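You operate a simulated robot arm through the tools that you are given. There is no shell and no other tool. Be economical: measure what you need, move in short steps, check, and stop when the job is done.

You run a simulated two-armed robot. Do the job below in one go: nothing can be reset, and whatever is moved stays where it is left.

JOB
Press the hold key of station four three times. Press the power key of station seventeen to switch it on. Pick up the blue cane with one hand, pass it to the other hand and put it on the top of the steel pump bench. Take the red tiny potted plant from the free end of the steel table and leave it on top of the carton on the top of the store bench. Take the hand probe and leave it on the sowing card. Take the white small potted plant from the top of the wooden bench and leave it on the left low shelf of the steel table. Count the seed tubes on the top of the store bench, then put as many of the blue tablets from the top of the store bench on the top of the steel pump bench. Any order will do. Set down upright: blue cane, tiny potted plant, small potted plant.

The check looks at the end state, three seconds after you hand in, the way a careful person would. Anything else that was tipped, shoved, dropped, spilled or broken makes it a failure.

ROBOT AND FRAMES
Two 7-joint arms with two-finger grippers on one trunk, on a base that drives. Base frame: it is fixed to the floor where the robot stands at the start and does not move with it; the origin is under the middle of the robot, x ahead of it, y to its left, z up. Lengths are in m, angles in degrees, forces in N, time in s.
The left shoulder is at the start at [0.078, 0.151, 0.863], the right one opposite. With the tool pointing down near the work surface each hand reaches from about 0.26 to 0.8 m from the robot's upright axis, wherever it stands, measured 20 degrees to its own side. Places, roughly: blue cane (3x3x36 cm) [2.9, 1.4, 0.9]; blue tablet (4x4x2 cm) [6.7, 2.4, 0.8]; carton [6.5, 2.25, 0.75]; hand probe [3.75, -2, 0.75]; hold key of station four [0.7, 0, 0.4]; left low shelf of the steel table [4.8, -0.4, 0.3]; power key of station seventeen [2.6, 0, 0.4]; seed tube [6.25, 2.25, 0.75]; small potted plant [6, -1.75, 0.75]; sowing card [5.75, -2.25, 0.75]; tiny potted plant [5.25, 1, 0.75]; top of the steel pump bench [3.9, 3.1, 0.8]. Payload 2.54 kg a hand.
The TCP of each hand is the grasp point between the finger pads, 0.03 m short of the fingertips. In the tool frame z runs along the fingers and y along their closing line. Largest opening 0.116 m; the body of the gripper starts 0.095 m behind the TCP.
Orientation is that of the tool frame in the base frame, as a unit quaternion [w, x, y, z]. With the fingers straight down and closing along the base's y, the tool's x points along the base's -x, its y along +y and its z along -z.

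CONTROLS
- The arms move only by the tool jog_arm. It takes "left_plan", "right_plan" or both (then of equal length, played together; a hand with none holds still); each is a list that holds one entry, the list of rows, each a list of 7 numbers: the shift along the tool's x, y, z in units of 25 mm (1.0 is 25 mm), then the turn, a rotation vector about the tool's x, y, z in units of 6 degrees (1.0 is 6 degrees), then the closure in counts, from 0 (fully open) to 255 (shut). In form: [[[x, y, z, ax, ay, az, fingers], ...]]. A call has 1 to 20 rows; each row shifts and turns the commanded pose from where the row before left it, along the tool's axes as they then stand. A call with a number of a shift or a turn outside -1 to 1 is refused whole. A row lasts 0.2 s, in which the tool goes at most 0.05 m and 8.6 degrees; a call with a longer step from one row to the next is refused whole, and so is a gripper value outside its range. A pose out of reach is approached as far as the arm can. The call stops where the force on the tool passes 40 N (or 10 N more than at its start, if that is more) or the arm is blocked; 0.2 s more then pass. The fingers move at their own pace (about 0.072 m/s each) and stop on an object; they squeeze with about 41 N. The grip force told is the motor's: it shows also when the fingers shut on nothing. Time passes only in rows, and 0.2 s behind the last, so rows that do not move let the fingers close. The reply holds the time, the measured pose of the TCP, the force on the tool along the base axes, the opening and the grip force, in the units named above and with some noise, with the torque about the TCP (base axes, N m) and any sound that the robot's microphone picked up.
- Cameras (640 x 400 px; columns grow to the right, rows downward): "scene" is now at [0.151, 0.0017, 0.9723]; the picture's right is [0.02, -1.00, 0.00], its down [-0.67, -0.01, -0.74] and it looks along [0.74, 0.01, -0.67] (base axes); focal length 257 px, centre (320, 200). "left" rides on the left gripper at [0.069, 0.015, -0.122] in its tool frame; the picture's right is [-0.21, 0.98, 0.00], its down [-0.83, -0.18, -0.53] and it looks along [-0.52, -0.11, 0.85] (tool axes); focal length 251 px, centre (320, 200). "right" rides on the right gripper at [0.069, -0.015, -0.122] in its tool frame; the picture's right is [0.21, 0.98, 0.00], its down [-0.83, 0.18, -0.53] and it looks along [-0.52, 0.11, 0.85] (tool axes); focal length 251 px, centre (320, 200). There is no depth. A picture from a camera that has moved, and an enlarged one, comes with that camera's place and axes in the base frame and with its lens.
- grab_frame(camera): a new picture of that camera. No time passes.
- lift_body(by): slides the trunk up (or, below 0, down) by that many m; the arms and the scene camera ride with it, the base frame stays. It gives what a move gives, with no picture.
- roll_base(legs): drives the robot by 1 to 6 legs, each [ahead, left, turn to the left] in m, m and degrees, along the robot's own axes; the way and the turn of a leg run together, so that a leg with both is an arc; at most 1.5 m and 180 degrees a leg. The arms and the cameras ride along, it lands a little off, and it stops where it bumps. It gives what a move gives.
- pan_tilt(pan, tilt): turns the head with the scene camera to pan (to the left, within 80 degrees either way) and tilt (down, from -29 to 69), counted from straight ahead of the robot. It gives what a move gives.
- zoom(camera, box): a new picture of the part [left, top, right, bottom] of that camera's present view, enlarged. No time passes.
- close_job(): hands the job in; it is judged then, once.

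Go step by step. Nothing tells you exact positions but the pictures and the camera data: compare them with the known pose of the tool, close in by small moves and look again before you grip or let go. The budget is 217 turns and 212 pictures, counting those below and the enlarged ones. Unless the task says otherwise, let go and move clear before handing in.

The tools are called after "Emit:" as name(argument=value, ...) on one line, values as JSON. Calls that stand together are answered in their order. jog_arm: Moves the arms, as the interface text tells. Its arguments: {"type":"object","properties":{"left_plan":{"type":"array"},"right_plan":{"type":"array"}},"required":[]} The other tools are called the same way: lift_body (by) slides the trunk up or down; roll_base (legs) drives the base; pan_tilt (pan, tilt) turns the head that bears the scene camera; grab_frame (camera) takes a picture; zoom (camera, box) takes an enlarged picture of a part of a camera's view; close_job () hands the job in.

At the start:

```text
clock: 0.0
left_ee_pos: [0.6279, 0.2245, 0.5108]
left_orientation: [-0.001, 0.0, 1.0, 0.0]
left_contact_force: [0.5, -0.6, 0.8]
left_wrist_torque: [-0.01, 0.01, -0.03]
left_finger_gap: 0.1157
left_grip_force: 0.1
right_ee_pos: [0.5317, -0.1644, 0.5099]
right_orientation: [0.0, 0.0, 1.0, 0.0]
right_contact_force: [0.1, 0.3, 0.2]
right_wrist_torque: [0.03, 0.01, -0.01]
right_finger_gap: 0.1162
right_grip_force: 0.1
trunk travel left (down, up): [-0.1, 0.189]
robot x, y, heading: [0.001, 0.0001, -0.0]
head pan, tilt: [1.1, 42.1]
```

scene: 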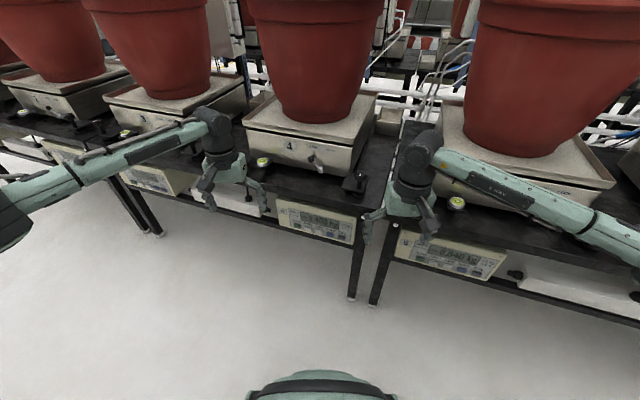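
right: 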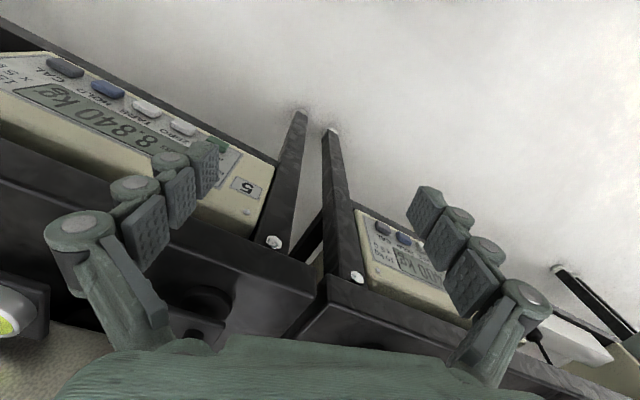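
left: 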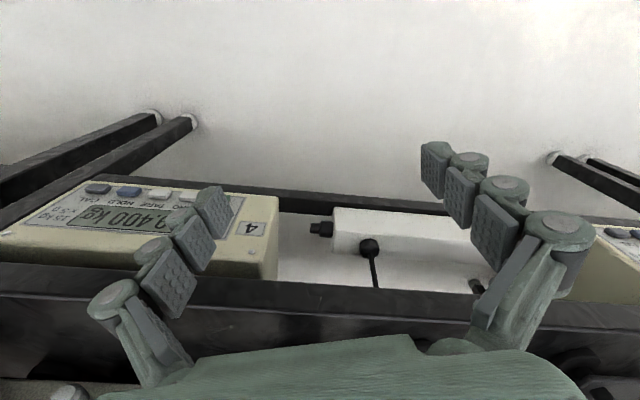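

I see a row of weighing stations with big pots; station four's readout sits under the bench edge ahead. I'll look closer at its keys first.

Emit:
zoom(camera="scene", box=[260, 180, 380, 255])

Emit:
zoom(camera="left", box=[0, 160, 290, 300])

```text
5.33 times, centred on (320, 218) of scene
camera zoom: at [0.151, 0.0017, 0.9723], right [0.02, -1.0, 0.0], down [-0.67, -0.01, -0.74], along [0.74, 0.01, -0.67], focal length 1372 px, centre (320, 107)
```

zoom: 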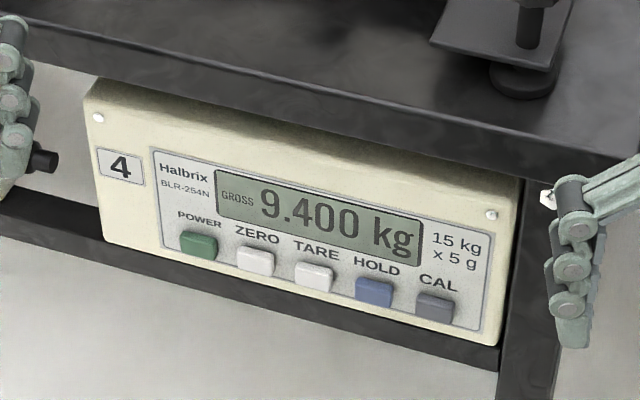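

```text
2.21 times, centred on (145, 230) of left
camera zoom: at [0.5598, 0.2403, 0.6339], right [0.21, 0.98, 0.0], down [0.83, -0.18, 0.53], along [0.52, -0.11, -0.85], focal length 555 px, centre (706, 134)
```

zoom: 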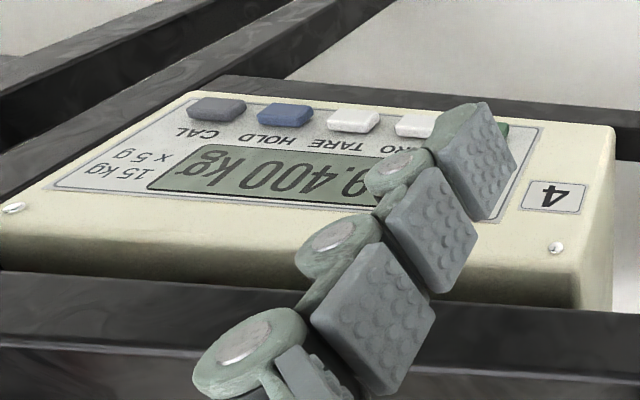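

Triangulating both views puts the HOLD key at about (0.661, -0.020, 0.369), on a vertical panel yawed about 18.5°. I'll survey the room before moving the base.

Emit:
pan_tilt(pan=0, tilt=5)

Emit:
grab_frame(camera="scene")

Emit:
pan_tilt(pan=75, tilt=20)

Emit:
grab_frame(camera="scene")

Emit:
pan_tilt(pan=-75, tilt=20)

Emit:
grab_frame(camera="scene")

```text
clock: 1.0
left_ee_pos: [0.629, 0.224, 0.5106]
left_orientation: [-0.001, 0.001, 1.0, 0.0]
left_contact_force: [-0.2, 0.6, -0.1]
left_wrist_torque: [0.02, -0.02, 0.03]
left_finger_gap: 0.1162
left_grip_force: 0.1
right_ee_pos: [0.5308, -0.1637, 0.5109]
right_orientation: [0.0, 0.0, 1.0, 0.001]
right_contact_force: [-0.7, -0.3, 0.3]
right_wrist_torque: [0.01, -0.02, -0.02]
right_finger_gap: 0.1161
right_grip_force: 0.0
trunk travel left (down, up): [-0.1, 0.189]
robot x, y, heading: [0.0006, 0.0043, -0.0]
head pan, tilt: [0.0, 5.0]
```

```text
206 pictures are left
camera scene: at [0.1593, 0.0, 1.0311], right [0.0, -1.0, 0.0], down [-0.09, 0.0, -1.0], along [1.0, 0.0, -0.09], focal length 257 px, centre (320, 200)
```

scene: 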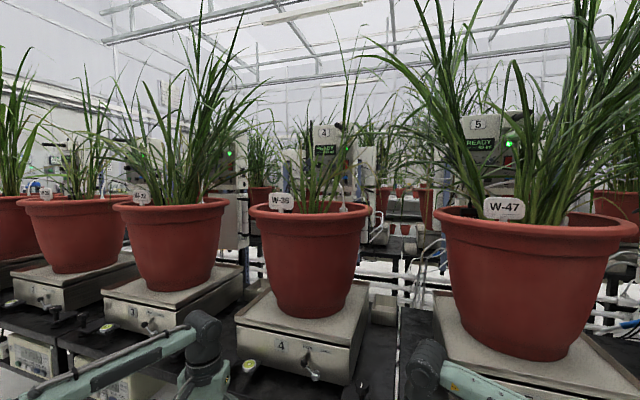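

```text
clock: 2.5
left_ee_pos: [0.6291, 0.223, 0.5114]
left_orientation: [0.0, 0.0, 1.0, 0.0]
left_contact_force: [0.1, -0.8, -0.4]
left_wrist_torque: [-0.03, -0.04, 0.01]
left_finger_gap: 0.1161
left_grip_force: 0.1
right_ee_pos: [0.5304, -0.1635, 0.5114]
right_orientation: [0.0, 0.001, 1.0, 0.0]
right_contact_force: [-0.5, 0.5, -0.2]
right_wrist_torque: [-0.01, -0.02, -0.02]
right_finger_gap: 0.1157
right_grip_force: 0.0
trunk travel left (down, up): [-0.1, 0.189]
robot x, y, heading: [0.0003, -0.0048, 0.2]
head pan, tilt: [75.0, 20.0]
```

```text
205 pictures are left
camera scene: at [0.0917, 0.0899, 1.0068], right [0.97, -0.26, 0.0], down [-0.09, -0.33, -0.94], along [0.24, 0.91, -0.34], focal length 257 px, centre (320, 200)
```

scene: 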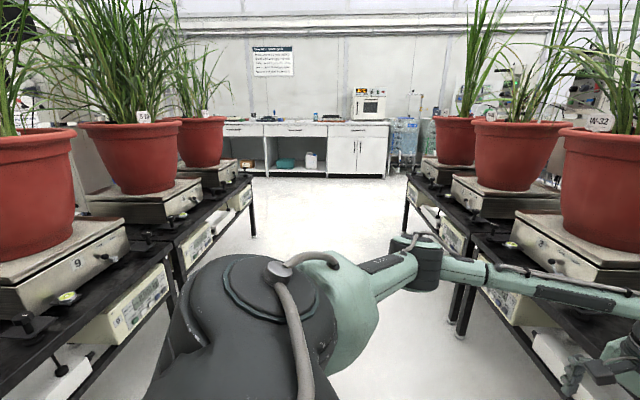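

```text
clock: 4.8
left_ee_pos: [0.6283, 0.2237, 0.5106]
left_orientation: [0.0, 0.0, 1.0, -0.001]
left_contact_force: [-0.8, 0.1, -0.5]
left_wrist_torque: [0.05, 0.0, 0.01]
left_finger_gap: 0.1159
left_grip_force: 0.0
right_ee_pos: [0.5294, -0.1639, 0.5107]
right_orientation: [0.0, -0.001, 1.0, 0.0]
right_contact_force: [0.3, -0.8, 0.1]
right_wrist_torque: [-0.02, 0.01, 0.04]
right_finger_gap: 0.1161
right_grip_force: 0.0
trunk travel left (down, up): [-0.1, 0.189]
robot x, y, heading: [0.0027, 0.0003, 0.1]
head pan, tilt: [-75.0, 20.0]
```

```text
204 pictures are left
camera scene: at [0.0916, -0.0899, 1.0068], right [-0.97, -0.26, 0.0], down [-0.09, 0.33, -0.94], along [0.24, -0.91, -0.34], focal length 257 px, centre (320, 200)
```

scene: 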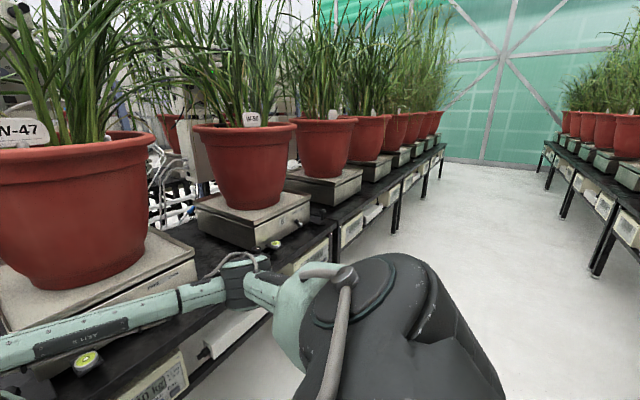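

We stand mid-aisle between two station rows running along (0.317, 0.948); the wall benches are to the left. I'll tuck the left arm, tilt its hand forward with fingers shut, then turn the base to face the panel squarely.

Emit:
jog_arm(left_plan=[[[1, 0, 0, 0, 0, 0, 255], [1, 0, 0, 0, 0, 0, 255], [1, 0, 0, 0, 0, 0, 255], [1, 0, 0, 0, 0, 0, 255], [1, 0, 0, 0, 0, 0, 255], [1, 0, 0, 0, 0, 0, 255], [0, 0, 0, 0, -1, 0, 255], [0, 0, 0, 0, -1, 0, 255], [0, 0, 0, 0, -1, 0, 255], [0, 0, 0, 0, -1, 0, 255], [0, 0, 0, 0, -1, 0, 255], [0, 0, 0, 0, -1, 0, 255], [0, 0, 0, 0, -1, 0, 255], [0, 0, 0, 0, -1, 0, 255], [0, 0, 0, 0, -1, 0, 255], [0, 0, 0, 0, -1, 0, 255], [0, 0, 0, 0, -1, 0, 255], [0, 0, 0, 0, -1, 0, 255], [0, 0, 0, 0, -1, 0, 255], [0, 0, 0, 0, -1, 0, 255]]])

Emit:
pan_tilt(pan=0, tilt=42)

Emit:
roll_base(legs=[[0, 0, -18.5]])

Emit:
grab_frame(camera="scene")

```text
clock: 9.1
left_ee_pos: [0.4777, 0.2241, 0.5104]
left_orientation: [0.669, 0.0, 0.743, -0.001]
left_contact_force: [0.8, 0.3, -0.8]
left_wrist_torque: [-0.01, -0.02, 0.02]
left_finger_gap: 0.0
left_grip_force: 29.1
right_ee_pos: [0.5302, -0.1649, 0.5108]
right_orientation: [0.0, 0.0, 1.0, -0.001]
right_contact_force: [-0.4, -0.2, 0.0]
right_wrist_torque: [-0.01, -0.01, -0.01]
right_finger_gap: 0.1158
right_grip_force: 0.0
trunk travel left (down, up): [-0.1, 0.189]
robot x, y, heading: [0.0013, 0.0001, -0.0]
head pan, tilt: [-75.0, 20.0]
```

```text
clock: 10.5
left_ee_pos: [0.4774, 0.2238, 0.51]
left_orientation: [0.669, 0.0, 0.743, 0.0]
left_contact_force: [-0.3, 0.1, -0.6]
left_wrist_torque: [-0.02, 0.01, 0.01]
left_finger_gap: 0.0
left_grip_force: 28.7
right_ee_pos: [0.5309, -0.164, 0.5108]
right_orientation: [-0.001, 0.0, 1.0, 0.0]
right_contact_force: [-0.6, 0.1, 0.0]
right_wrist_torque: [0.02, 0.03, -0.02]
right_finger_gap: 0.1162
right_grip_force: 0.1
trunk travel left (down, up): [-0.1, 0.189]
robot x, y, heading: [0.0002, 0.0008, -0.2]
head pan, tilt: [0.0, 42.0]
```

```text
clock: 12.0
left_ee_pos: [0.5234, 0.0623, 0.5109]
left_orientation: [0.661, 0.118, 0.734, -0.107]
left_contact_force: [0.7, 0.2, 0.3]
left_wrist_torque: [0.0, 0.0, -0.02]
left_finger_gap: 0.0001
left_grip_force: 28.7
right_ee_pos: [0.4526, -0.3234, 0.5115]
right_orientation: [0.0, 0.159, 0.987, 0.0]
right_contact_force: [0.2, -0.5, 0.2]
right_wrist_torque: [0.01, 0.01, -0.02]
right_finger_gap: 0.1161
right_grip_force: 0.1
trunk travel left (down, up): [-0.1, 0.189]
robot x, y, heading: [0.0005, 0.0017, -18.3]
head pan, tilt: [0.0, 42.0]
```

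```text
203 pictures are left
camera scene: at [0.1434, -0.0476, 0.9725], right [-0.31, -0.95, 0.0], down [-0.64, 0.21, -0.74], along [0.71, -0.23, -0.67], focal length 257 px, centre (320, 200)
```

scene: 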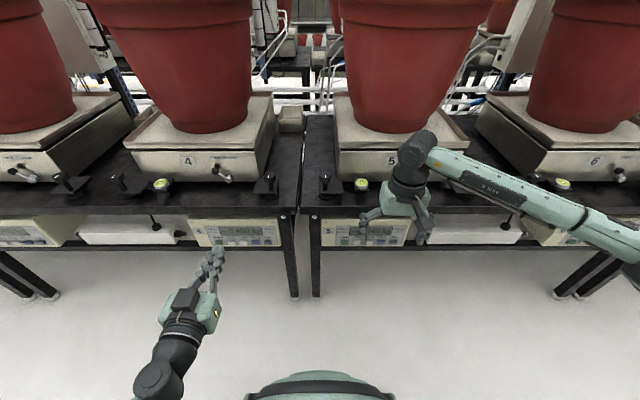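

The robot now faces the row squarely. I'll re-measure the HOLD key.

Emit:
zoom(camera="scene", box=[180, 205, 310, 286])

```text
4.92 times, centred on (245, 246) of scene
camera zoom: at [0.1434, -0.0476, 0.9725], right [-0.31, -0.95, 0.0], down [-0.64, 0.21, -0.74], along [0.71, -0.23, -0.67], focal length 1266 px, centre (689, -24)
```

zoom: 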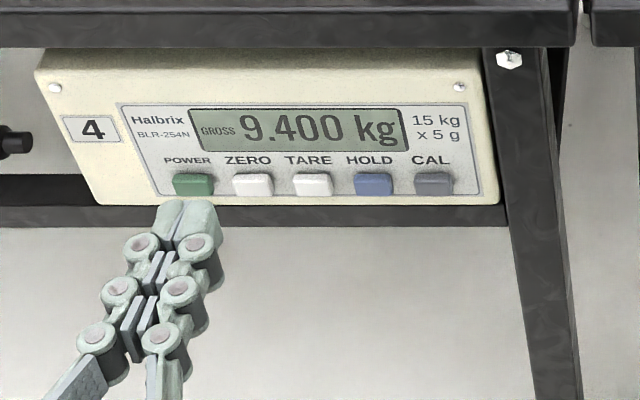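

The key confirms at v≈0.19, z≈0.369 in the robot's own frame. I'll bring the shut left fingers to about 4 cm in front of it.

Emit:
jog_arm(left_plan=[[[0, 0, 0, 0, -1, 0, 255], [0.967, -0.2233, 0, 0, 0, 0, 255], [0.967, -0.2233, 0, 0, 0, 0, 255], [0.967, -0.2233, 0, 0, 0, 0, 255], [0.967, -0.2233, 0, 0, 0, 0, 255], [0.967, -0.2233, 0, 0, 0, 0, 255], [0.967, -0.2233, 0, 0, 0, 0, 255], [0, 0, 0.8, 0, 0, 0, 255], [0, 0, 0.8, 0, 0, 0, 255], [0, 0, 0.8, 0, 0, 0, 255], [0, 0, 0.8, 0, 0, 0, 255], [0, 0, 0, 0, 0, 0, 255]]])

Emit:
zoom(camera="scene", box=[180, 205, 310, 286])

Emit:
grab_frame(camera="left")

```text
clock: 13.5
left_ee_pos: [0.5274, 0.0094, 0.4719]
left_orientation: [0.74, 0.078, 0.648, -0.165]
left_contact_force: [0.4, -0.4, 0.1]
left_wrist_torque: [-0.01, 0.0, 0.0]
left_finger_gap: 0.0001
left_grip_force: 28.4
right_ee_pos: [0.4518, -0.3226, 0.5105]
right_orientation: [0.0, 0.158, 0.987, 0.001]
right_contact_force: [0.2, -0.3, -0.3]
right_wrist_torque: [-0.01, -0.03, -0.02]
right_finger_gap: 0.116
right_grip_force: 0.0
trunk travel left (down, up): [-0.1, 0.189]
robot x, y, heading: [-0.0013, -0.0023, -18.2]
head pan, tilt: [0.0, 42.0]
stopped in row 7 (left hand): the arm was blocked; the commanded pose is now the measured one
```

```text
4.92 times, centred on (245, 246) of scene
camera zoom: at [0.1434, -0.0476, 0.9725], right [-0.31, -0.95, 0.0], down [-0.64, 0.21, -0.74], along [0.71, -0.23, -0.67], focal length 1266 px, centre (689, -24)
```

zoom: 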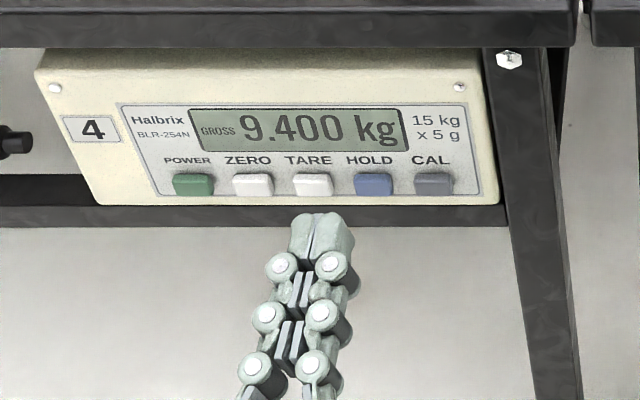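

```text
200 pictures are left
camera left: at [0.4269, 0.0554, 0.3856], right [0.31, 0.94, 0.12], down [-0.65, 0.12, 0.75], along [0.69, -0.31, 0.65], focal length 251 px, centre (320, 200)
```

left: 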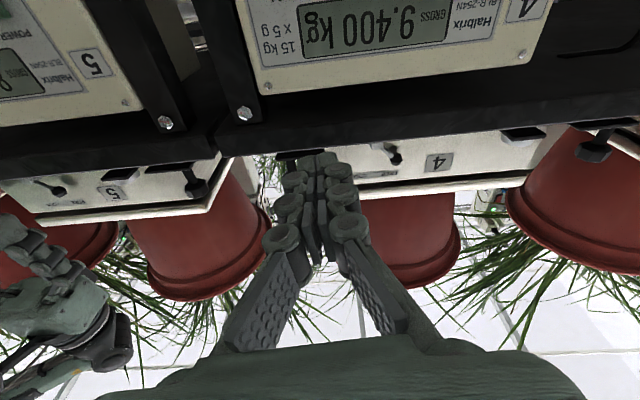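

The arm hit a joint limit going down while level. I'll lower the trunk 0.1 m and pitch the tool slightly downward.

Emit:
lift_body(by=-0.1)

Emit:
jog_arm(left_plan=[[[0, 0, 0, 0, 1, 0, 255], [0, 0, 0, 0, 1, 0, 255], [0, 0, 0, 0, 1, 0, 255], [0, 0, 0, 0, 1, 0, 255], [0, 0, 0, 0, 0, 0, 255]]])

Emit:
zoom(camera="scene", box=[180, 205, 340, 305])

```text
clock: 14.4
left_ee_pos: [0.5239, -0.007, 0.5033]
left_orientation: [0.778, 0.042, 0.586, -0.223]
left_contact_force: [1.6, 0.2, 0.5]
left_wrist_torque: [-0.02, 0.0, 0.01]
left_finger_gap: 0.0
left_grip_force: 28.2
right_ee_pos: [0.4519, -0.3226, 0.4398]
right_orientation: [0.003, 0.159, 0.987, 0.0]
right_contact_force: [0.7, 0.4, 1.2]
right_wrist_torque: [0.02, 0.0, 0.01]
right_finger_gap: 0.1158
right_grip_force: 0.2
trunk travel left (down, up): [-0.029, 0.26]
robot x, y, heading: [-0.0033, 0.0018, -18.3]
head pan, tilt: [0.0, 42.0]
stopped: the arm was blocked; the commanded pose is now the measured one
```

```text
clock: 15.6
left_ee_pos: [0.5253, -0.0045, 0.4961]
left_orientation: [0.634, 0.087, 0.741, -0.205]
left_contact_force: [-0.6, -0.6, 0.7]
left_wrist_torque: [-0.03, 0.01, -0.03]
left_finger_gap: 0.0003
left_grip_force: 28.6
right_ee_pos: [0.4524, -0.3218, 0.4393]
right_orientation: [0.001, 0.159, 0.987, 0.0]
right_contact_force: [0.5, 0.1, 1.0]
right_wrist_torque: [0.01, -0.01, -0.02]
right_finger_gap: 0.116
right_grip_force: 0.1
trunk travel left (down, up): [-0.029, 0.26]
robot x, y, heading: [-0.0003, -0.0004, -18.4]
head pan, tilt: [0.0, 42.0]
```

```text
4.00 times, centred on (260, 255) of scene
camera zoom: at [0.1434, -0.0477, 0.9013], right [-0.31, -0.95, 0.0], down [-0.64, 0.21, -0.74], along [0.71, -0.23, -0.67], focal length 1029 px, centre (560, -20)
```

zoom: 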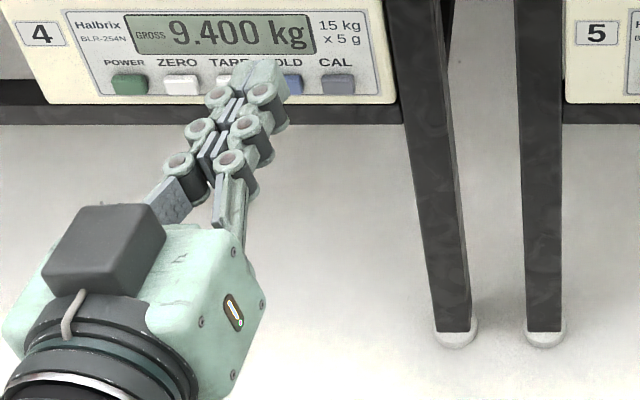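

The left arm seems to touch something when lowered. I'll look at where its elbow is.

Emit:
pan_tilt(pan=70, tilt=45)

Emit:
grab_frame(camera="scene")

```text
clock: 17.0
left_ee_pos: [0.5261, -0.0048, 0.4955]
left_orientation: [0.635, 0.087, 0.74, -0.204]
left_contact_force: [-0.4, -0.5, 0.0]
left_wrist_torque: [0.0, 0.0, 0.02]
left_finger_gap: 0.0
left_grip_force: 28.7
right_ee_pos: [0.452, -0.3225, 0.4398]
right_orientation: [0.0, 0.159, 0.987, 0.0]
right_contact_force: [-0.6, 0.9, -0.4]
right_wrist_torque: [-0.02, 0.02, 0.02]
right_finger_gap: 0.1159
right_grip_force: 0.0
trunk travel left (down, up): [-0.029, 0.26]
robot x, y, heading: [-0.0003, 0.0042, -18.7]
head pan, tilt: [70.0, 45.0]
```

```text
198 pictures are left
camera scene: at [0.1145, 0.0424, 0.897], right [0.78, -0.62, 0.0], down [-0.44, -0.55, -0.71], along [0.44, 0.55, -0.71], focal length 257 px, centre (320, 200)
```

scene: 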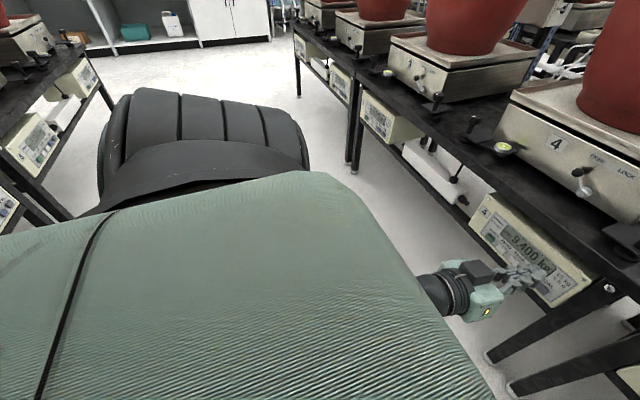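

The level pose is too folded. I'll use a ~45° downward tool instead and remove the yaw and roll that crept in.

Emit:
jog_arm(left_plan=[[[0, 0, 0, -0.5, 0, 0.95, 255], [0, 0, 0, -0.5, 0, 0.95, 255], [0, 0, 0, 0, 0.93, 0, 255], [0, 0, 0, 0, 0.93, 0, 255], [0, 0, 0, 0, 0.93, 0, 255], [0, 0, 0, 0, 0.93, 0, 255], [0, 0, 0, 0, 0.93, 0, 255], [0, 0, 0, 0, 0.93, 0, 255], [0, 0, 0, 0, 0.93, 0, 255], [0, 0, 0, 0, 0, 0, 255]]])

Emit:
pan_tilt(pan=20, tilt=45)

Emit:
grab_frame(camera="scene")

```text
clock: 19.2
left_ee_pos: [0.5252, -0.0044, 0.4967]
left_orientation: [0.372, 0.153, 0.914, -0.053]
left_contact_force: [-0.2, -0.6, 0.0]
left_wrist_torque: [0.03, 0.01, 0.02]
left_finger_gap: 0.0
left_grip_force: 28.8
right_ee_pos: [0.4525, -0.3228, 0.4394]
right_orientation: [0.0, 0.158, 0.987, 0.001]
right_contact_force: [1.1, 0.5, 0.0]
right_wrist_torque: [0.04, 0.0, 0.02]
right_finger_gap: 0.116
right_grip_force: 0.0
trunk travel left (down, up): [-0.029, 0.26]
robot x, y, heading: [-0.0019, 0.0034, -18.2]
head pan, tilt: [70.0, 45.0]
```

```text
clock: 20.4
left_ee_pos: [0.5256, -0.0036, 0.4978]
left_orientation: [0.372, 0.154, 0.914, -0.053]
left_contact_force: [0.1, -0.1, -0.1]
left_wrist_torque: [-0.02, 0.01, 0.03]
left_finger_gap: 0.0002
left_grip_force: 29.3
right_ee_pos: [0.4532, -0.3225, 0.4392]
right_orientation: [-0.001, 0.159, 0.987, 0.0]
right_contact_force: [-0.3, -0.2, 0.6]
right_wrist_torque: [0.01, -0.01, 0.0]
right_finger_gap: 0.1159
right_grip_force: 0.0
trunk travel left (down, up): [-0.029, 0.26]
robot x, y, heading: [0.0023, 0.0031, -18.2]
head pan, tilt: [20.0, 45.0]
```

```text
197 pictures are left
camera scene: at [0.1454, -0.0189, 0.897], right [0.03, -1.0, 0.0], down [-0.71, -0.02, -0.71], along [0.71, 0.02, -0.71], focal length 257 px, centre (320, 200)
```

scene: 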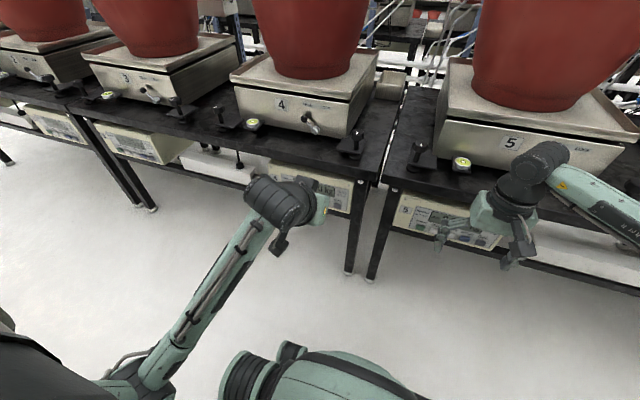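

Good pose now: tool at 46° pitch, square to the panel. Descend to key height, ~4 cm short.

Emit:
jog_arm(left_plan=[[[0.247, 0.187, 0.828, 0, 0, 0, 255], [0.247, 0.187, 0.828, 0, 0, 0, 255], [0.247, 0.187, 0.828, 0, 0, 0, 255], [0.247, 0.187, 0.828, 0, 0, 0, 255], [0.247, 0.187, 0.828, 0, 0, 0, 255], [0.247, 0.187, 0.828, 0, 0, 0, 255], [0, 0, 0, 0, 0, 0, 255]]])

Emit:
grab_frame(camera="left")

Emit:
zoom(camera="scene", box=[240, 140, 400, 240])

```text
clock: 22.0
left_ee_pos: [0.5897, 0.0052, 0.3823]
left_orientation: [0.371, 0.153, 0.914, -0.052]
left_contact_force: [0.1, 0.1, 0.7]
left_wrist_torque: [-0.02, 0.01, 0.0]
left_finger_gap: 0.0001
left_grip_force: 28.4
right_ee_pos: [0.4517, -0.3223, 0.4404]
right_orientation: [0.0, 0.159, 0.987, 0.0]
right_contact_force: [0.1, 1.7, -0.1]
right_wrist_torque: [-0.01, -0.01, -0.04]
right_finger_gap: 0.1161
right_grip_force: 0.0
trunk travel left (down, up): [-0.029, 0.26]
robot x, y, heading: [0.0012, 0.0007, -18.3]
head pan, tilt: [20.0, 45.0]
```

```text
196 pictures are left
camera left: at [0.4687, 0.0631, 0.4221], right [0.46, 0.87, 0.17], down [0.15, -0.26, 0.95], along [0.88, -0.41, -0.25], focal length 251 px, centre (320, 200)
```

left: 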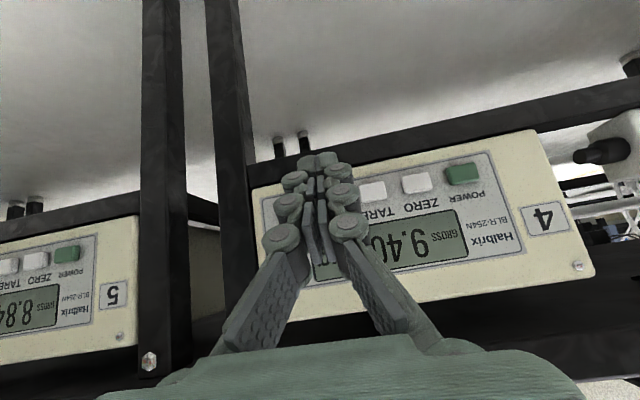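

```text
4.00 times, centred on (320, 190) of scene
camera zoom: at [0.1454, -0.019, 0.897], right [0.03, -1.0, 0.0], down [-0.71, -0.02, -0.71], along [0.71, 0.02, -0.71], focal length 1029 px, centre (320, 240)
```

zoom: 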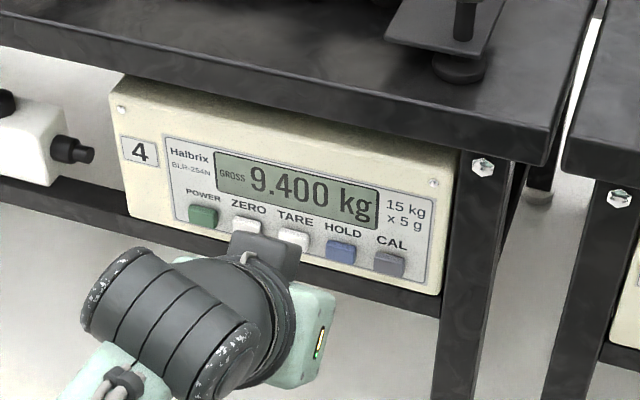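

The tip is lined up with the HOLD key. I'll advance to near contact, then in 2 mm steps watching force and sound.

Emit:
jog_arm(left_plan=[[[-0.545, 0, 0.53, 0, 0, 0, 255], [-0.545, 0, 0.53, 0, 0, 0, 255], [0, 0, 0, 0, 0, 0, 255], [-0.0574, 0, 0.0557, 0, 0, 0, 255], [-0.0574, 0, 0.0557, 0, 0, 0, 255], [0, 0, 0, 0, 0, 0, 255]]])

Emit:
grab_frame(camera="left")

Emit:
zoom(camera="scene", box=[240, 140, 400, 240])

```text
clock: 23.4
left_ee_pos: [0.6308, -0.0076, 0.3813]
left_orientation: [0.371, 0.154, 0.914, -0.053]
left_contact_force: [-0.2, 1.2, 0.0]
left_wrist_torque: [-0.01, 0.0, -0.01]
left_finger_gap: 0.0059
left_grip_force: 27.9
right_ee_pos: [0.4518, -0.3228, 0.4397]
right_orientation: [0.0, 0.159, 0.987, 0.0]
right_contact_force: [0.9, -0.1, 0.5]
right_wrist_torque: [-0.02, 0.02, 0.01]
right_finger_gap: 0.1158
right_grip_force: 0.1
trunk travel left (down, up): [-0.029, 0.26]
robot x, y, heading: [0.0012, -0.0031, -18.1]
head pan, tilt: [20.0, 45.0]
```

```text
194 pictures are left
camera left: at [0.5097, 0.0498, 0.4222], right [0.46, 0.87, 0.17], down [0.15, -0.26, 0.95], along [0.88, -0.41, -0.25], focal length 251 px, centre (320, 200)
```

left: 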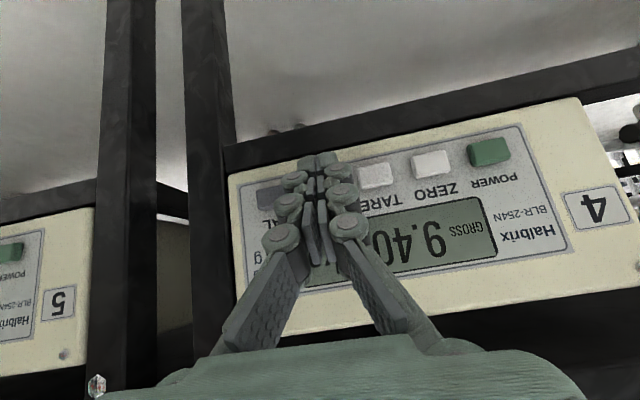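

```text
4.00 times, centred on (320, 190) of scene
camera zoom: at [0.1454, -0.019, 0.897], right [0.03, -1.0, 0.0], down [-0.71, -0.02, -0.71], along [0.71, 0.02, -0.71], focal length 1029 px, centre (320, 240)
```

zoom: 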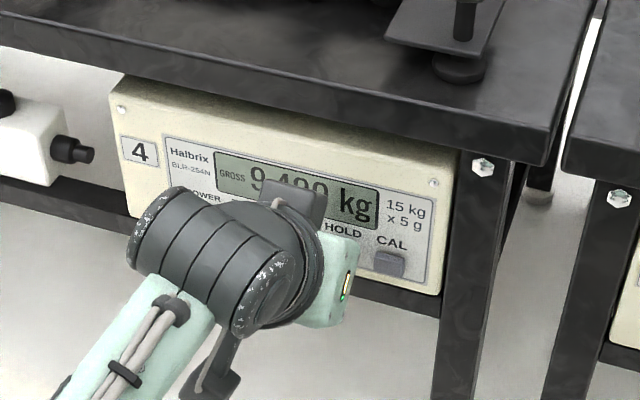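

Close to contact. Continue in 1.5 mm steps.

Emit:
jog_arm(left_plan=[[[-0.043, 0, 0.0418, 0, 0, 0, 255], [0, 0, 0, 0, 0, 0, 255]]])

Emit:
jog_arm(left_plan=[[[-0.043, 0, 0.0418, 0, 0, 0, 255], [0, 0, 0, 0, 0, 0, 255]]])

Emit:
jog_arm(left_plan=[[[-0.043, 0, 0.0418, 0, 0, 0, 255], [0, 0, 0, 0, 0, 0, 255]]])

```text
clock: 24.0
left_ee_pos: [0.6331, -0.0079, 0.3823]
left_orientation: [0.371, 0.153, 0.915, -0.053]
left_contact_force: [-0.7, 0.8, -0.5]
left_wrist_torque: [0.02, 0.02, 0.02]
left_finger_gap: 0.006
left_grip_force: 28.9
right_ee_pos: [0.452, -0.3223, 0.4395]
right_orientation: [0.0, 0.159, 0.987, 0.0]
right_contact_force: [0.2, -0.4, -0.7]
right_wrist_torque: [0.01, 0.0, -0.04]
right_finger_gap: 0.1161
right_grip_force: 0.1
trunk travel left (down, up): [-0.029, 0.26]
robot x, y, heading: [-0.0005, 0.0005, -18.3]
head pan, tilt: [20.0, 45.0]
```

```text
clock: 24.6
left_ee_pos: [0.6355, -0.0085, 0.3818]
left_orientation: [0.371, 0.153, 0.914, -0.053]
left_contact_force: [-2.1, 0.4, -0.7]
left_wrist_torque: [0.04, 0.08, 0.0]
left_finger_gap: 0.006
left_grip_force: 28.3
right_ee_pos: [0.4519, -0.3217, 0.4403]
right_orientation: [-0.001, 0.159, 0.987, 0.0]
right_contact_force: [-0.1, 0.9, 0.2]
right_wrist_torque: [0.02, -0.02, 0.0]
right_finger_gap: 0.1158
right_grip_force: 0.0
trunk travel left (down, up): [-0.029, 0.26]
robot x, y, heading: [0.0033, -0.0013, -18.1]
head pan, tilt: [20.0, 45.0]
heard: click
```

```text
clock: 25.2
left_ee_pos: [0.6366, -0.0086, 0.3819]
left_orientation: [0.372, 0.153, 0.914, -0.052]
left_contact_force: [-4.3, 3.6, 0.8]
left_wrist_torque: [0.01, 0.07, 0.09]
left_finger_gap: 0.0062
left_grip_force: 29.1
right_ee_pos: [0.4517, -0.3223, 0.4392]
right_orientation: [0.0, 0.159, 0.987, 0.0]
right_contact_force: [0.6, 0.2, 0.1]
right_wrist_torque: [0.0, -0.02, -0.01]
right_finger_gap: 0.116
right_grip_force: 0.0
trunk travel left (down, up): [-0.029, 0.26]
robot x, y, heading: [0.003, 0.001, -18.5]
head pan, tilt: [20.0, 45.0]
```

A click was heard: first press. I'll pull back 12 mm and check the display.

Emit:
jog_arm(left_plan=[[[0.344, 0, -0.334, 0, 0, 0, 255], [0, 0, 0, 0, 0, 0, 255]]])

Emit:
zoom(camera="left", box=[220, 90, 620, 340])

Emit:
zoom(camera="scene", box=[260, 150, 360, 212])

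```text
clock: 25.8
left_ee_pos: [0.6237, -0.006, 0.3826]
left_orientation: [0.371, 0.153, 0.915, -0.052]
left_contact_force: [-0.4, 0.4, 0.2]
left_wrist_torque: [-0.03, -0.01, 0.0]
left_finger_gap: 0.0
left_grip_force: 28.7
right_ee_pos: [0.4523, -0.3221, 0.4391]
right_orientation: [0.0, 0.159, 0.987, 0.0]
right_contact_force: [-0.2, 0.7, 0.3]
right_wrist_torque: [0.03, 0.05, -0.03]
right_finger_gap: 0.1161
right_grip_force: 0.0
trunk travel left (down, up): [-0.029, 0.26]
robot x, y, heading: [-0.0008, -0.0001, -18.3]
head pan, tilt: [20.0, 45.0]
```

```text
1.60 times, centred on (420, 215) of left
camera zoom: at [0.5027, 0.0526, 0.4227], right [0.46, 0.87, 0.17], down [0.15, -0.26, 0.95], along [0.88, -0.41, -0.25], focal length 402 px, centre (160, 176)
```

zoom: 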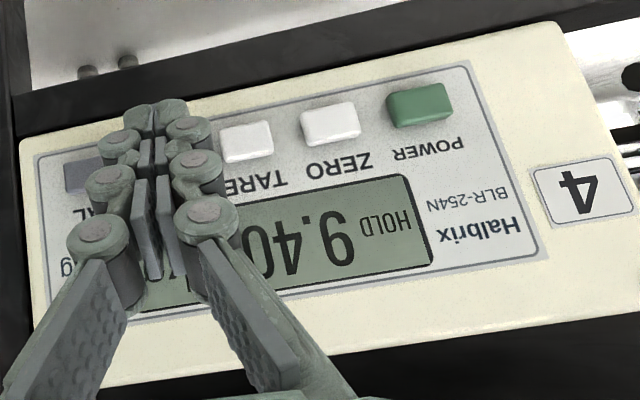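

```text
6.40 times, centred on (310, 181) of scene
camera zoom: at [0.1454, -0.019, 0.897], right [0.03, -1.0, 0.0], down [-0.71, -0.02, -0.71], along [0.71, 0.02, -0.71], focal length 1646 px, centre (384, 322)
```

zoom: 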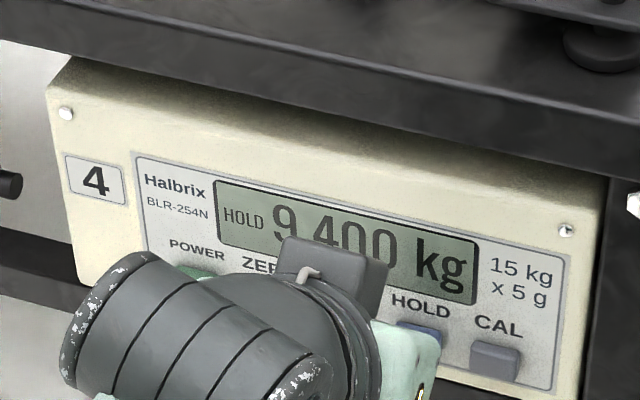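

The display now reads HOLD. Two more presses, one at a time.

Emit:
jog_arm(left_plan=[[[-0.344, 0, 0.334, 0, 0, 0, 255], [0, 0, 0, 0, 0, 0, 255], [0.344, 0, -0.334, 0, 0, 0, 255], [0, 0, 0, 0, 0, 0, 255]]])

Emit:
zoom(camera="scene", box=[260, 150, 360, 212])

```text
clock: 26.8
left_ee_pos: [0.6246, -0.0063, 0.381]
left_orientation: [0.371, 0.153, 0.915, -0.052]
left_contact_force: [0.0, 0.2, 0.0]
left_wrist_torque: [0.01, 0.0, 0.0]
left_finger_gap: 0.0
left_grip_force: 28.6
right_ee_pos: [0.4523, -0.3226, 0.4392]
right_orientation: [0.001, 0.16, 0.987, 0.001]
right_contact_force: [-0.2, -1.0, -0.7]
right_wrist_torque: [-0.01, -0.02, 0.03]
right_finger_gap: 0.116
right_grip_force: 0.0
trunk travel left (down, up): [-0.029, 0.26]
robot x, y, heading: [-0.0009, 0.0026, -18.2]
head pan, tilt: [20.0, 45.0]
heard: click
```

```text
6.40 times, centred on (310, 181) of scene
camera zoom: at [0.1454, -0.019, 0.897], right [0.03, -1.0, 0.0], down [-0.71, -0.02, -0.71], along [0.71, 0.02, -0.71], focal length 1646 px, centre (384, 322)
```

zoom: 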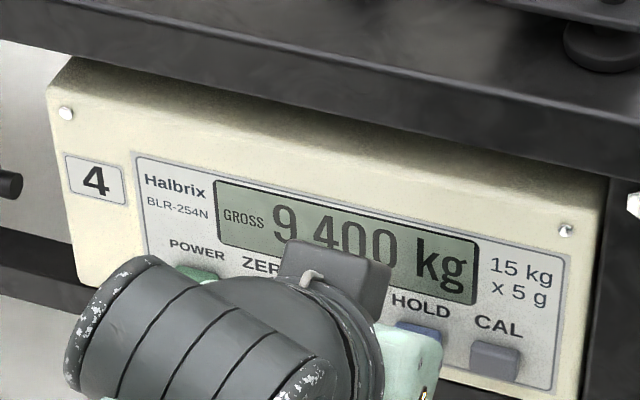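

The second press registered (back to GROSS). Third press, then withdraw.

Emit:
jog_arm(left_plan=[[[-0.344, 0, 0.334, 0, 0, 0, 255], [0, 0, 0, 0, 0, 0, 255], [0.344, 0, -0.334, 0, 0, 0, 255], [0, 0, 0, 0, 0, 0, 255]]])

Emit:
zoom(camera="scene", box=[260, 150, 360, 212])

```text
clock: 27.8
left_ee_pos: [0.6253, -0.0065, 0.3806]
left_orientation: [0.372, 0.153, 0.914, -0.052]
left_contact_force: [0.2, 0.6, 0.1]
left_wrist_torque: [0.01, -0.01, 0.0]
left_finger_gap: 0.0
left_grip_force: 28.5
right_ee_pos: [0.4506, -0.3225, 0.4392]
right_orientation: [0.0, 0.159, 0.987, 0.0]
right_contact_force: [-0.4, 0.2, 0.9]
right_wrist_torque: [0.01, 0.04, 0.03]
right_finger_gap: 0.1159
right_grip_force: 0.1
trunk travel left (down, up): [-0.029, 0.26]
robot x, y, heading: [-0.0006, -0.0017, -18.5]
head pan, tilt: [20.0, 45.0]
heard: click
```

```text
6.40 times, centred on (310, 181) of scene
camera zoom: at [0.1454, -0.019, 0.897], right [0.03, -1.0, 0.0], down [-0.71, -0.02, -0.71], along [0.71, 0.02, -0.71], focal length 1646 px, centre (384, 322)
```

zoom: 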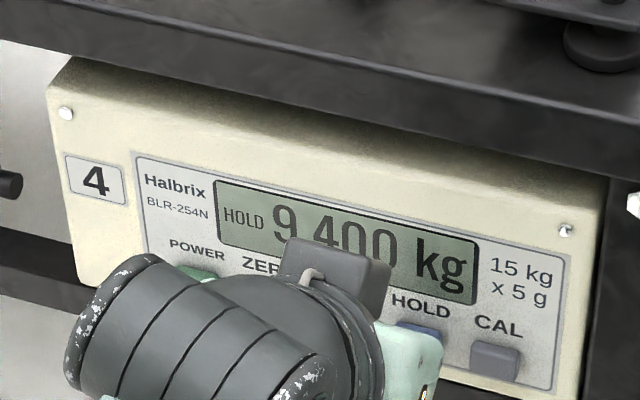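

Three presses done, display reads HOLD. Tuck both arms for driving.

Emit:
jog_arm(left_plan=[[[0, 0, -1, 0, 0, 0, 255], [0, 0, -1, 0, 0, 0, 255], [0, 0, -1, 0, 0, 0, 255], [0, 0, -1, 0, 0, 0, 255], [0, 0, -1, 0, 0, 0, 255], [0, 0, -1, 0, 0, 0, 255], [0, 0, -1, 0, 0, 0, 255], [0, 0, -1, 0, 0, 0, 255], [0, 0, -1, 0, 0, 0, 255], [0, 0, 0, 0, 0.95, 0, 255], [0, 0, 0, 0, 0.95, 0, 255], [0, 0, 0, 0, 0.95, 0, 255], [0, 0, 0, 0, 0.95, 0, 255], [0, 0, 0, 0, 0.95, 0, 255], [0, 0, 0, 0, 0.95, 0, 255], [0, 0, 0, 0, 0.95, 0, 255], [0, 0, 0, 0, 0.6, 0, 255]]], right_plan=[[[1, 0, -0.8, 0, 0, 0, 0], [1, 0, -0.8, 0, 0, 0, 0], [1, 0, -0.8, 0, 0, 0, 0], [1, 0, -0.8, 0, 0, 0, 0], [1, 0, -0.8, 0, 0, 0, 0], [0, 0, -0.8, 0, 0, 0, 0], [0, 0, 0, 0, 0, 0, 0], [0, 0, 0, 0, 0, 0, 0], [0, 0, 0, 0, 0, 0, 0], [0, 0, 0, 0, 0, 0, 0], [0, 0, 0, 0, 0, 0, 0], [0, 0, 0, 0, 0, 0, 0], [0, 0, 0, 0, 0, 0, 0], [0, 0, 0, 0, 0, 0, 0], [0, 0, 0, 0, 0, 0, 0], [0, 0, 0, 0, 0, 0, 0], [0, 0, 0, 0, 0, 0, 0]]])

Emit:
roll_base(legs=[[0, 0, 90]])

Emit:
pan_tilt(pan=0, tilt=25)

Emit:
grab_frame(camera="scene")

```text
clock: 31.4
left_ee_pos: [0.5067, 0.028, 0.5254]
left_orientation: [0.005, 0.162, 0.987, 0.008]
left_contact_force: [1.1, 0.5, -0.4]
left_wrist_torque: [0.02, -0.05, -0.04]
left_finger_gap: 0.0003
left_grip_force: 28.3
left hand out of reach, approached as far as the arm can: row 8, 9
right_ee_pos: [0.3328, -0.2828, 0.56]
right_orientation: [-0.001, 0.159, 0.987, 0.0]
right_contact_force: [-0.1, -0.6, -0.3]
right_wrist_torque: [-0.05, 0.01, -0.01]
right_finger_gap: 0.1161
right_grip_force: 0.2
trunk travel left (down, up): [-0.029, 0.26]
robot x, y, heading: [-0.0014, -0.0009, -18.0]
head pan, tilt: [20.0, 45.0]
```

```text
clock: 35.8
left_ee_pos: [-0.0433, 0.5055, 0.5257]
left_orientation: [-0.002, -0.595, 0.804, 0.01]
left_contact_force: [0.9, 0.5, -0.5]
left_wrist_torque: [-0.03, -0.01, -0.03]
left_finger_gap: 0.0
left_grip_force: 28.7
right_ee_pos: [0.2733, 0.3411, 0.5597]
right_orientation: [-0.001, -0.598, 0.801, 0.0]
right_contact_force: [-0.3, -0.1, 0.4]
right_wrist_torque: [-0.01, 0.01, 0.02]
right_finger_gap: 0.1162
right_grip_force: 0.1
trunk travel left (down, up): [-0.029, 0.26]
robot x, y, heading: [0.0007, -0.0017, 73.4]
head pan, tilt: [20.0, 45.0]
```

```text
clock: 36.6
left_ee_pos: [-0.0431, 0.5055, 0.5251]
left_orientation: [-0.001, -0.596, 0.803, 0.01]
left_contact_force: [-0.9, 0.1, -0.4]
left_wrist_torque: [0.01, 0.03, -0.01]
left_finger_gap: 0.0002
left_grip_force: 28.6
right_ee_pos: [0.2725, 0.3409, 0.5599]
right_orientation: [0.0, -0.598, 0.801, -0.001]
right_contact_force: [-0.6, 0.1, -0.2]
right_wrist_torque: [-0.01, -0.01, 0.02]
right_finger_gap: 0.116
right_grip_force: 0.0
trunk travel left (down, up): [-0.029, 0.26]
robot x, y, heading: [-0.0019, -0.0003, 73.6]
head pan, tilt: [0.0, 25.0]
```

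```text
188 pictures are left
camera scene: at [0.0451, 0.1535, 0.9275], right [0.96, -0.28, 0.0], down [-0.12, -0.41, -0.91], along [0.26, 0.87, -0.42], focal length 257 px, centre (320, 200)
```

scene: 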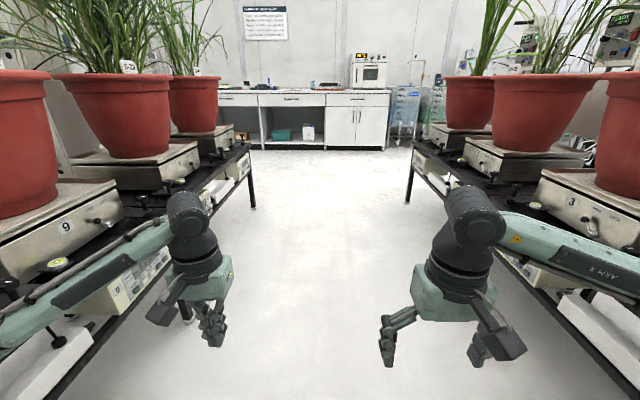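

Facing down the aisle. Before driving I'll check the elbows' clearance to both sides.

Emit:
pan_tilt(pan=60, tilt=40)

Emit:
grab_frame(camera="scene")

Emit:
pan_tilt(pan=-60, tilt=40)

Emit:
grab_frame(camera="scene")

```text
clock: 38.0
left_ee_pos: [-0.0436, 0.5045, 0.5258]
left_orientation: [-0.002, -0.596, 0.803, 0.01]
left_contact_force: [-0.1, 1.2, -0.2]
left_wrist_torque: [0.01, -0.03, -0.03]
left_finger_gap: 0.0
left_grip_force: 28.8
right_ee_pos: [0.2722, 0.3417, 0.5594]
right_orientation: [0.0, -0.598, 0.801, 0.0]
right_contact_force: [0.4, 0.0, 0.4]
right_wrist_torque: [0.01, 0.02, -0.02]
right_finger_gap: 0.1161
right_grip_force: 0.1
trunk travel left (down, up): [-0.029, 0.26]
robot x, y, heading: [-0.0028, -0.001, 73.2]
head pan, tilt: [60.0, 40.0]
```

```text
187 pictures are left
camera scene: at [-0.0395, 0.1269, 0.9043], right [0.73, 0.69, 0.0], down [0.44, -0.47, -0.77], along [-0.53, 0.56, -0.64], focal length 257 px, centre (320, 200)
```

scene: 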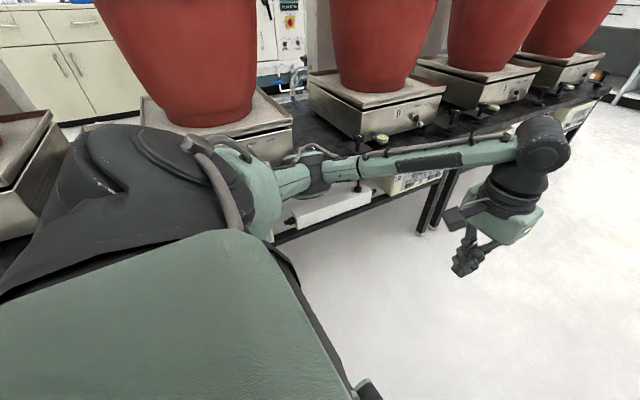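

```text
clock: 40.0
left_ee_pos: [-0.044, 0.5061, 0.5242]
left_orientation: [-0.001, -0.595, 0.803, 0.01]
left_contact_force: [-0.7, -1.1, 0.2]
left_wrist_torque: [0.0, -0.01, 0.02]
left_finger_gap: 0.0
left_grip_force: 28.6
right_ee_pos: [0.2725, 0.3405, 0.5592]
right_orientation: [0.001, -0.598, 0.801, 0.0]
right_contact_force: [0.1, 0.6, 0.6]
right_wrist_torque: [-0.01, -0.02, -0.02]
right_finger_gap: 0.1159
right_grip_force: 0.0
trunk travel left (down, up): [-0.029, 0.26]
robot x, y, heading: [-0.0019, 0.0017, 73.8]
head pan, tilt: [-60.0, 40.0]
```

```text
186 pictures are left
camera scene: at [0.1016, 0.085, 0.9043], right [0.23, -0.97, 0.0], down [-0.63, -0.15, -0.77], along [0.74, 0.18, -0.64], focal length 257 px, centre (320, 200)
```

scene: 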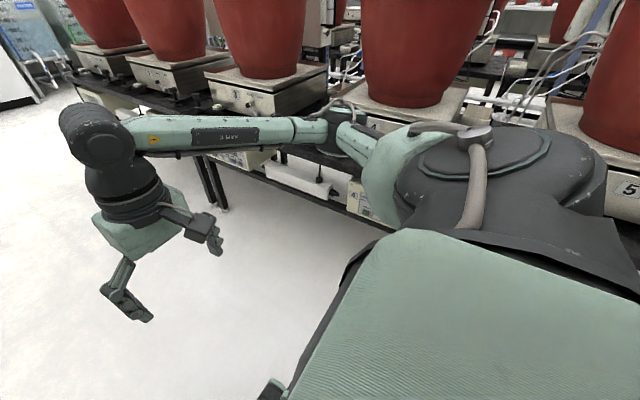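

Elbows have ~15 cm clearance each side. Drive down the aisle to the open end.

Emit:
roll_base(legs=[[0, 0, -1.9], [1.4, 0, 0], [1.4, 0, 0]])

Emit:
pan_tilt(pan=-60, tilt=22)

Emit:
grab_frame(camera="scene")

Emit:
pan_tilt(pan=0, tilt=22)

Emit:
grab_frame(camera="scene")

```text
clock: 54.0
left_ee_pos: [0.9028, 3.1814, 0.5258]
left_orientation: [-0.002, -0.57, 0.822, 0.01]
left_contact_force: [0.1, -0.1, -0.1]
left_wrist_torque: [0.02, 0.02, -0.01]
left_finger_gap: 0.0001
left_grip_force: 28.8
right_ee_pos: [1.2062, 2.9993, 0.5595]
right_orientation: [0.0, -0.573, 0.819, 0.0]
right_contact_force: [-1.3, 0.3, -0.8]
right_wrist_torque: [0.01, 0.04, -0.04]
right_finger_gap: 0.1162
right_grip_force: 0.1
trunk travel left (down, up): [-0.029, 0.26]
robot x, y, heading: [0.9135, 2.6735, 69.8]
head pan, tilt: [-60.0, 40.0]
```

```text
clock: 54.8
left_ee_pos: [0.902, 3.1823, 0.5254]
left_orientation: [-0.001, -0.571, 0.821, 0.01]
left_contact_force: [0.2, -0.6, 0.5]
left_wrist_torque: [-0.04, 0.0, 0.0]
left_finger_gap: 0.0
left_grip_force: 28.5
right_ee_pos: [1.2067, 3.0001, 0.5583]
right_orientation: [0.0, -0.573, 0.82, 0.001]
right_contact_force: [0.3, 0.0, 0.3]
right_wrist_torque: [-0.01, 0.02, 0.01]
right_finger_gap: 0.1161
right_grip_force: 0.1
trunk travel left (down, up): [-0.029, 0.26]
robot x, y, heading: [0.9139, 2.6755, 70.1]
head pan, tilt: [-60.0, 22.0]
```

```text
185 pictures are left
camera scene: at [1.0288, 2.755, 0.9324], right [0.17, -0.98, 0.0], down [-0.37, -0.06, -0.93], along [0.91, 0.16, -0.38], focal length 257 px, centre (320, 200)
```

scene: 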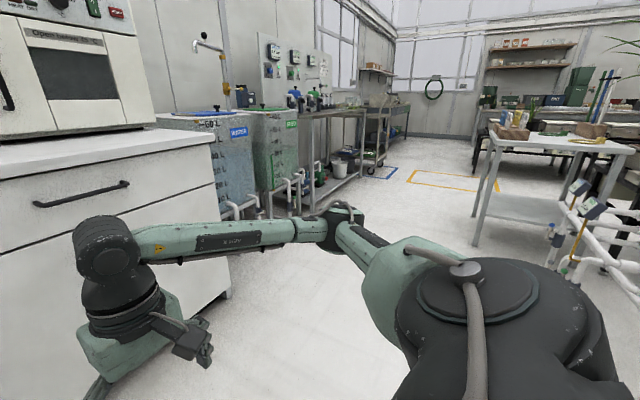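

```text
clock: 56.1
left_ee_pos: [0.9036, 3.1813, 0.526]
left_orientation: [-0.002, -0.57, 0.821, 0.01]
left_contact_force: [0.1, 0.2, 0.4]
left_wrist_torque: [0.04, -0.02, -0.03]
left_finger_gap: 0.0002
left_grip_force: 28.4
right_ee_pos: [1.207, 2.9992, 0.5586]
right_orientation: [0.0, -0.573, 0.82, 0.0]
right_contact_force: [0.7, 0.4, -0.4]
right_wrist_torque: [-0.01, 0.06, 0.01]
right_finger_gap: 0.1162
right_grip_force: 0.0
trunk travel left (down, up): [-0.029, 0.26]
robot x, y, heading: [0.9155, 2.675, 69.9]
head pan, tilt: [0.0, 22.0]
```

```text
184 pictures are left
camera scene: at [0.9693, 2.8261, 0.9324], right [0.94, -0.34, 0.0], down [-0.13, -0.35, -0.93], along [0.32, 0.87, -0.37], focal length 257 px, centre (320, 200)
```

scene: 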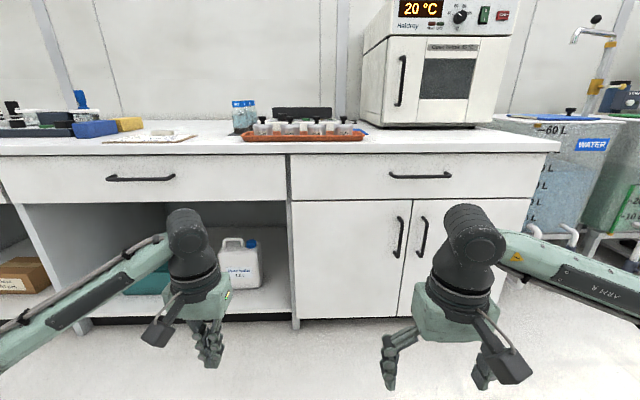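

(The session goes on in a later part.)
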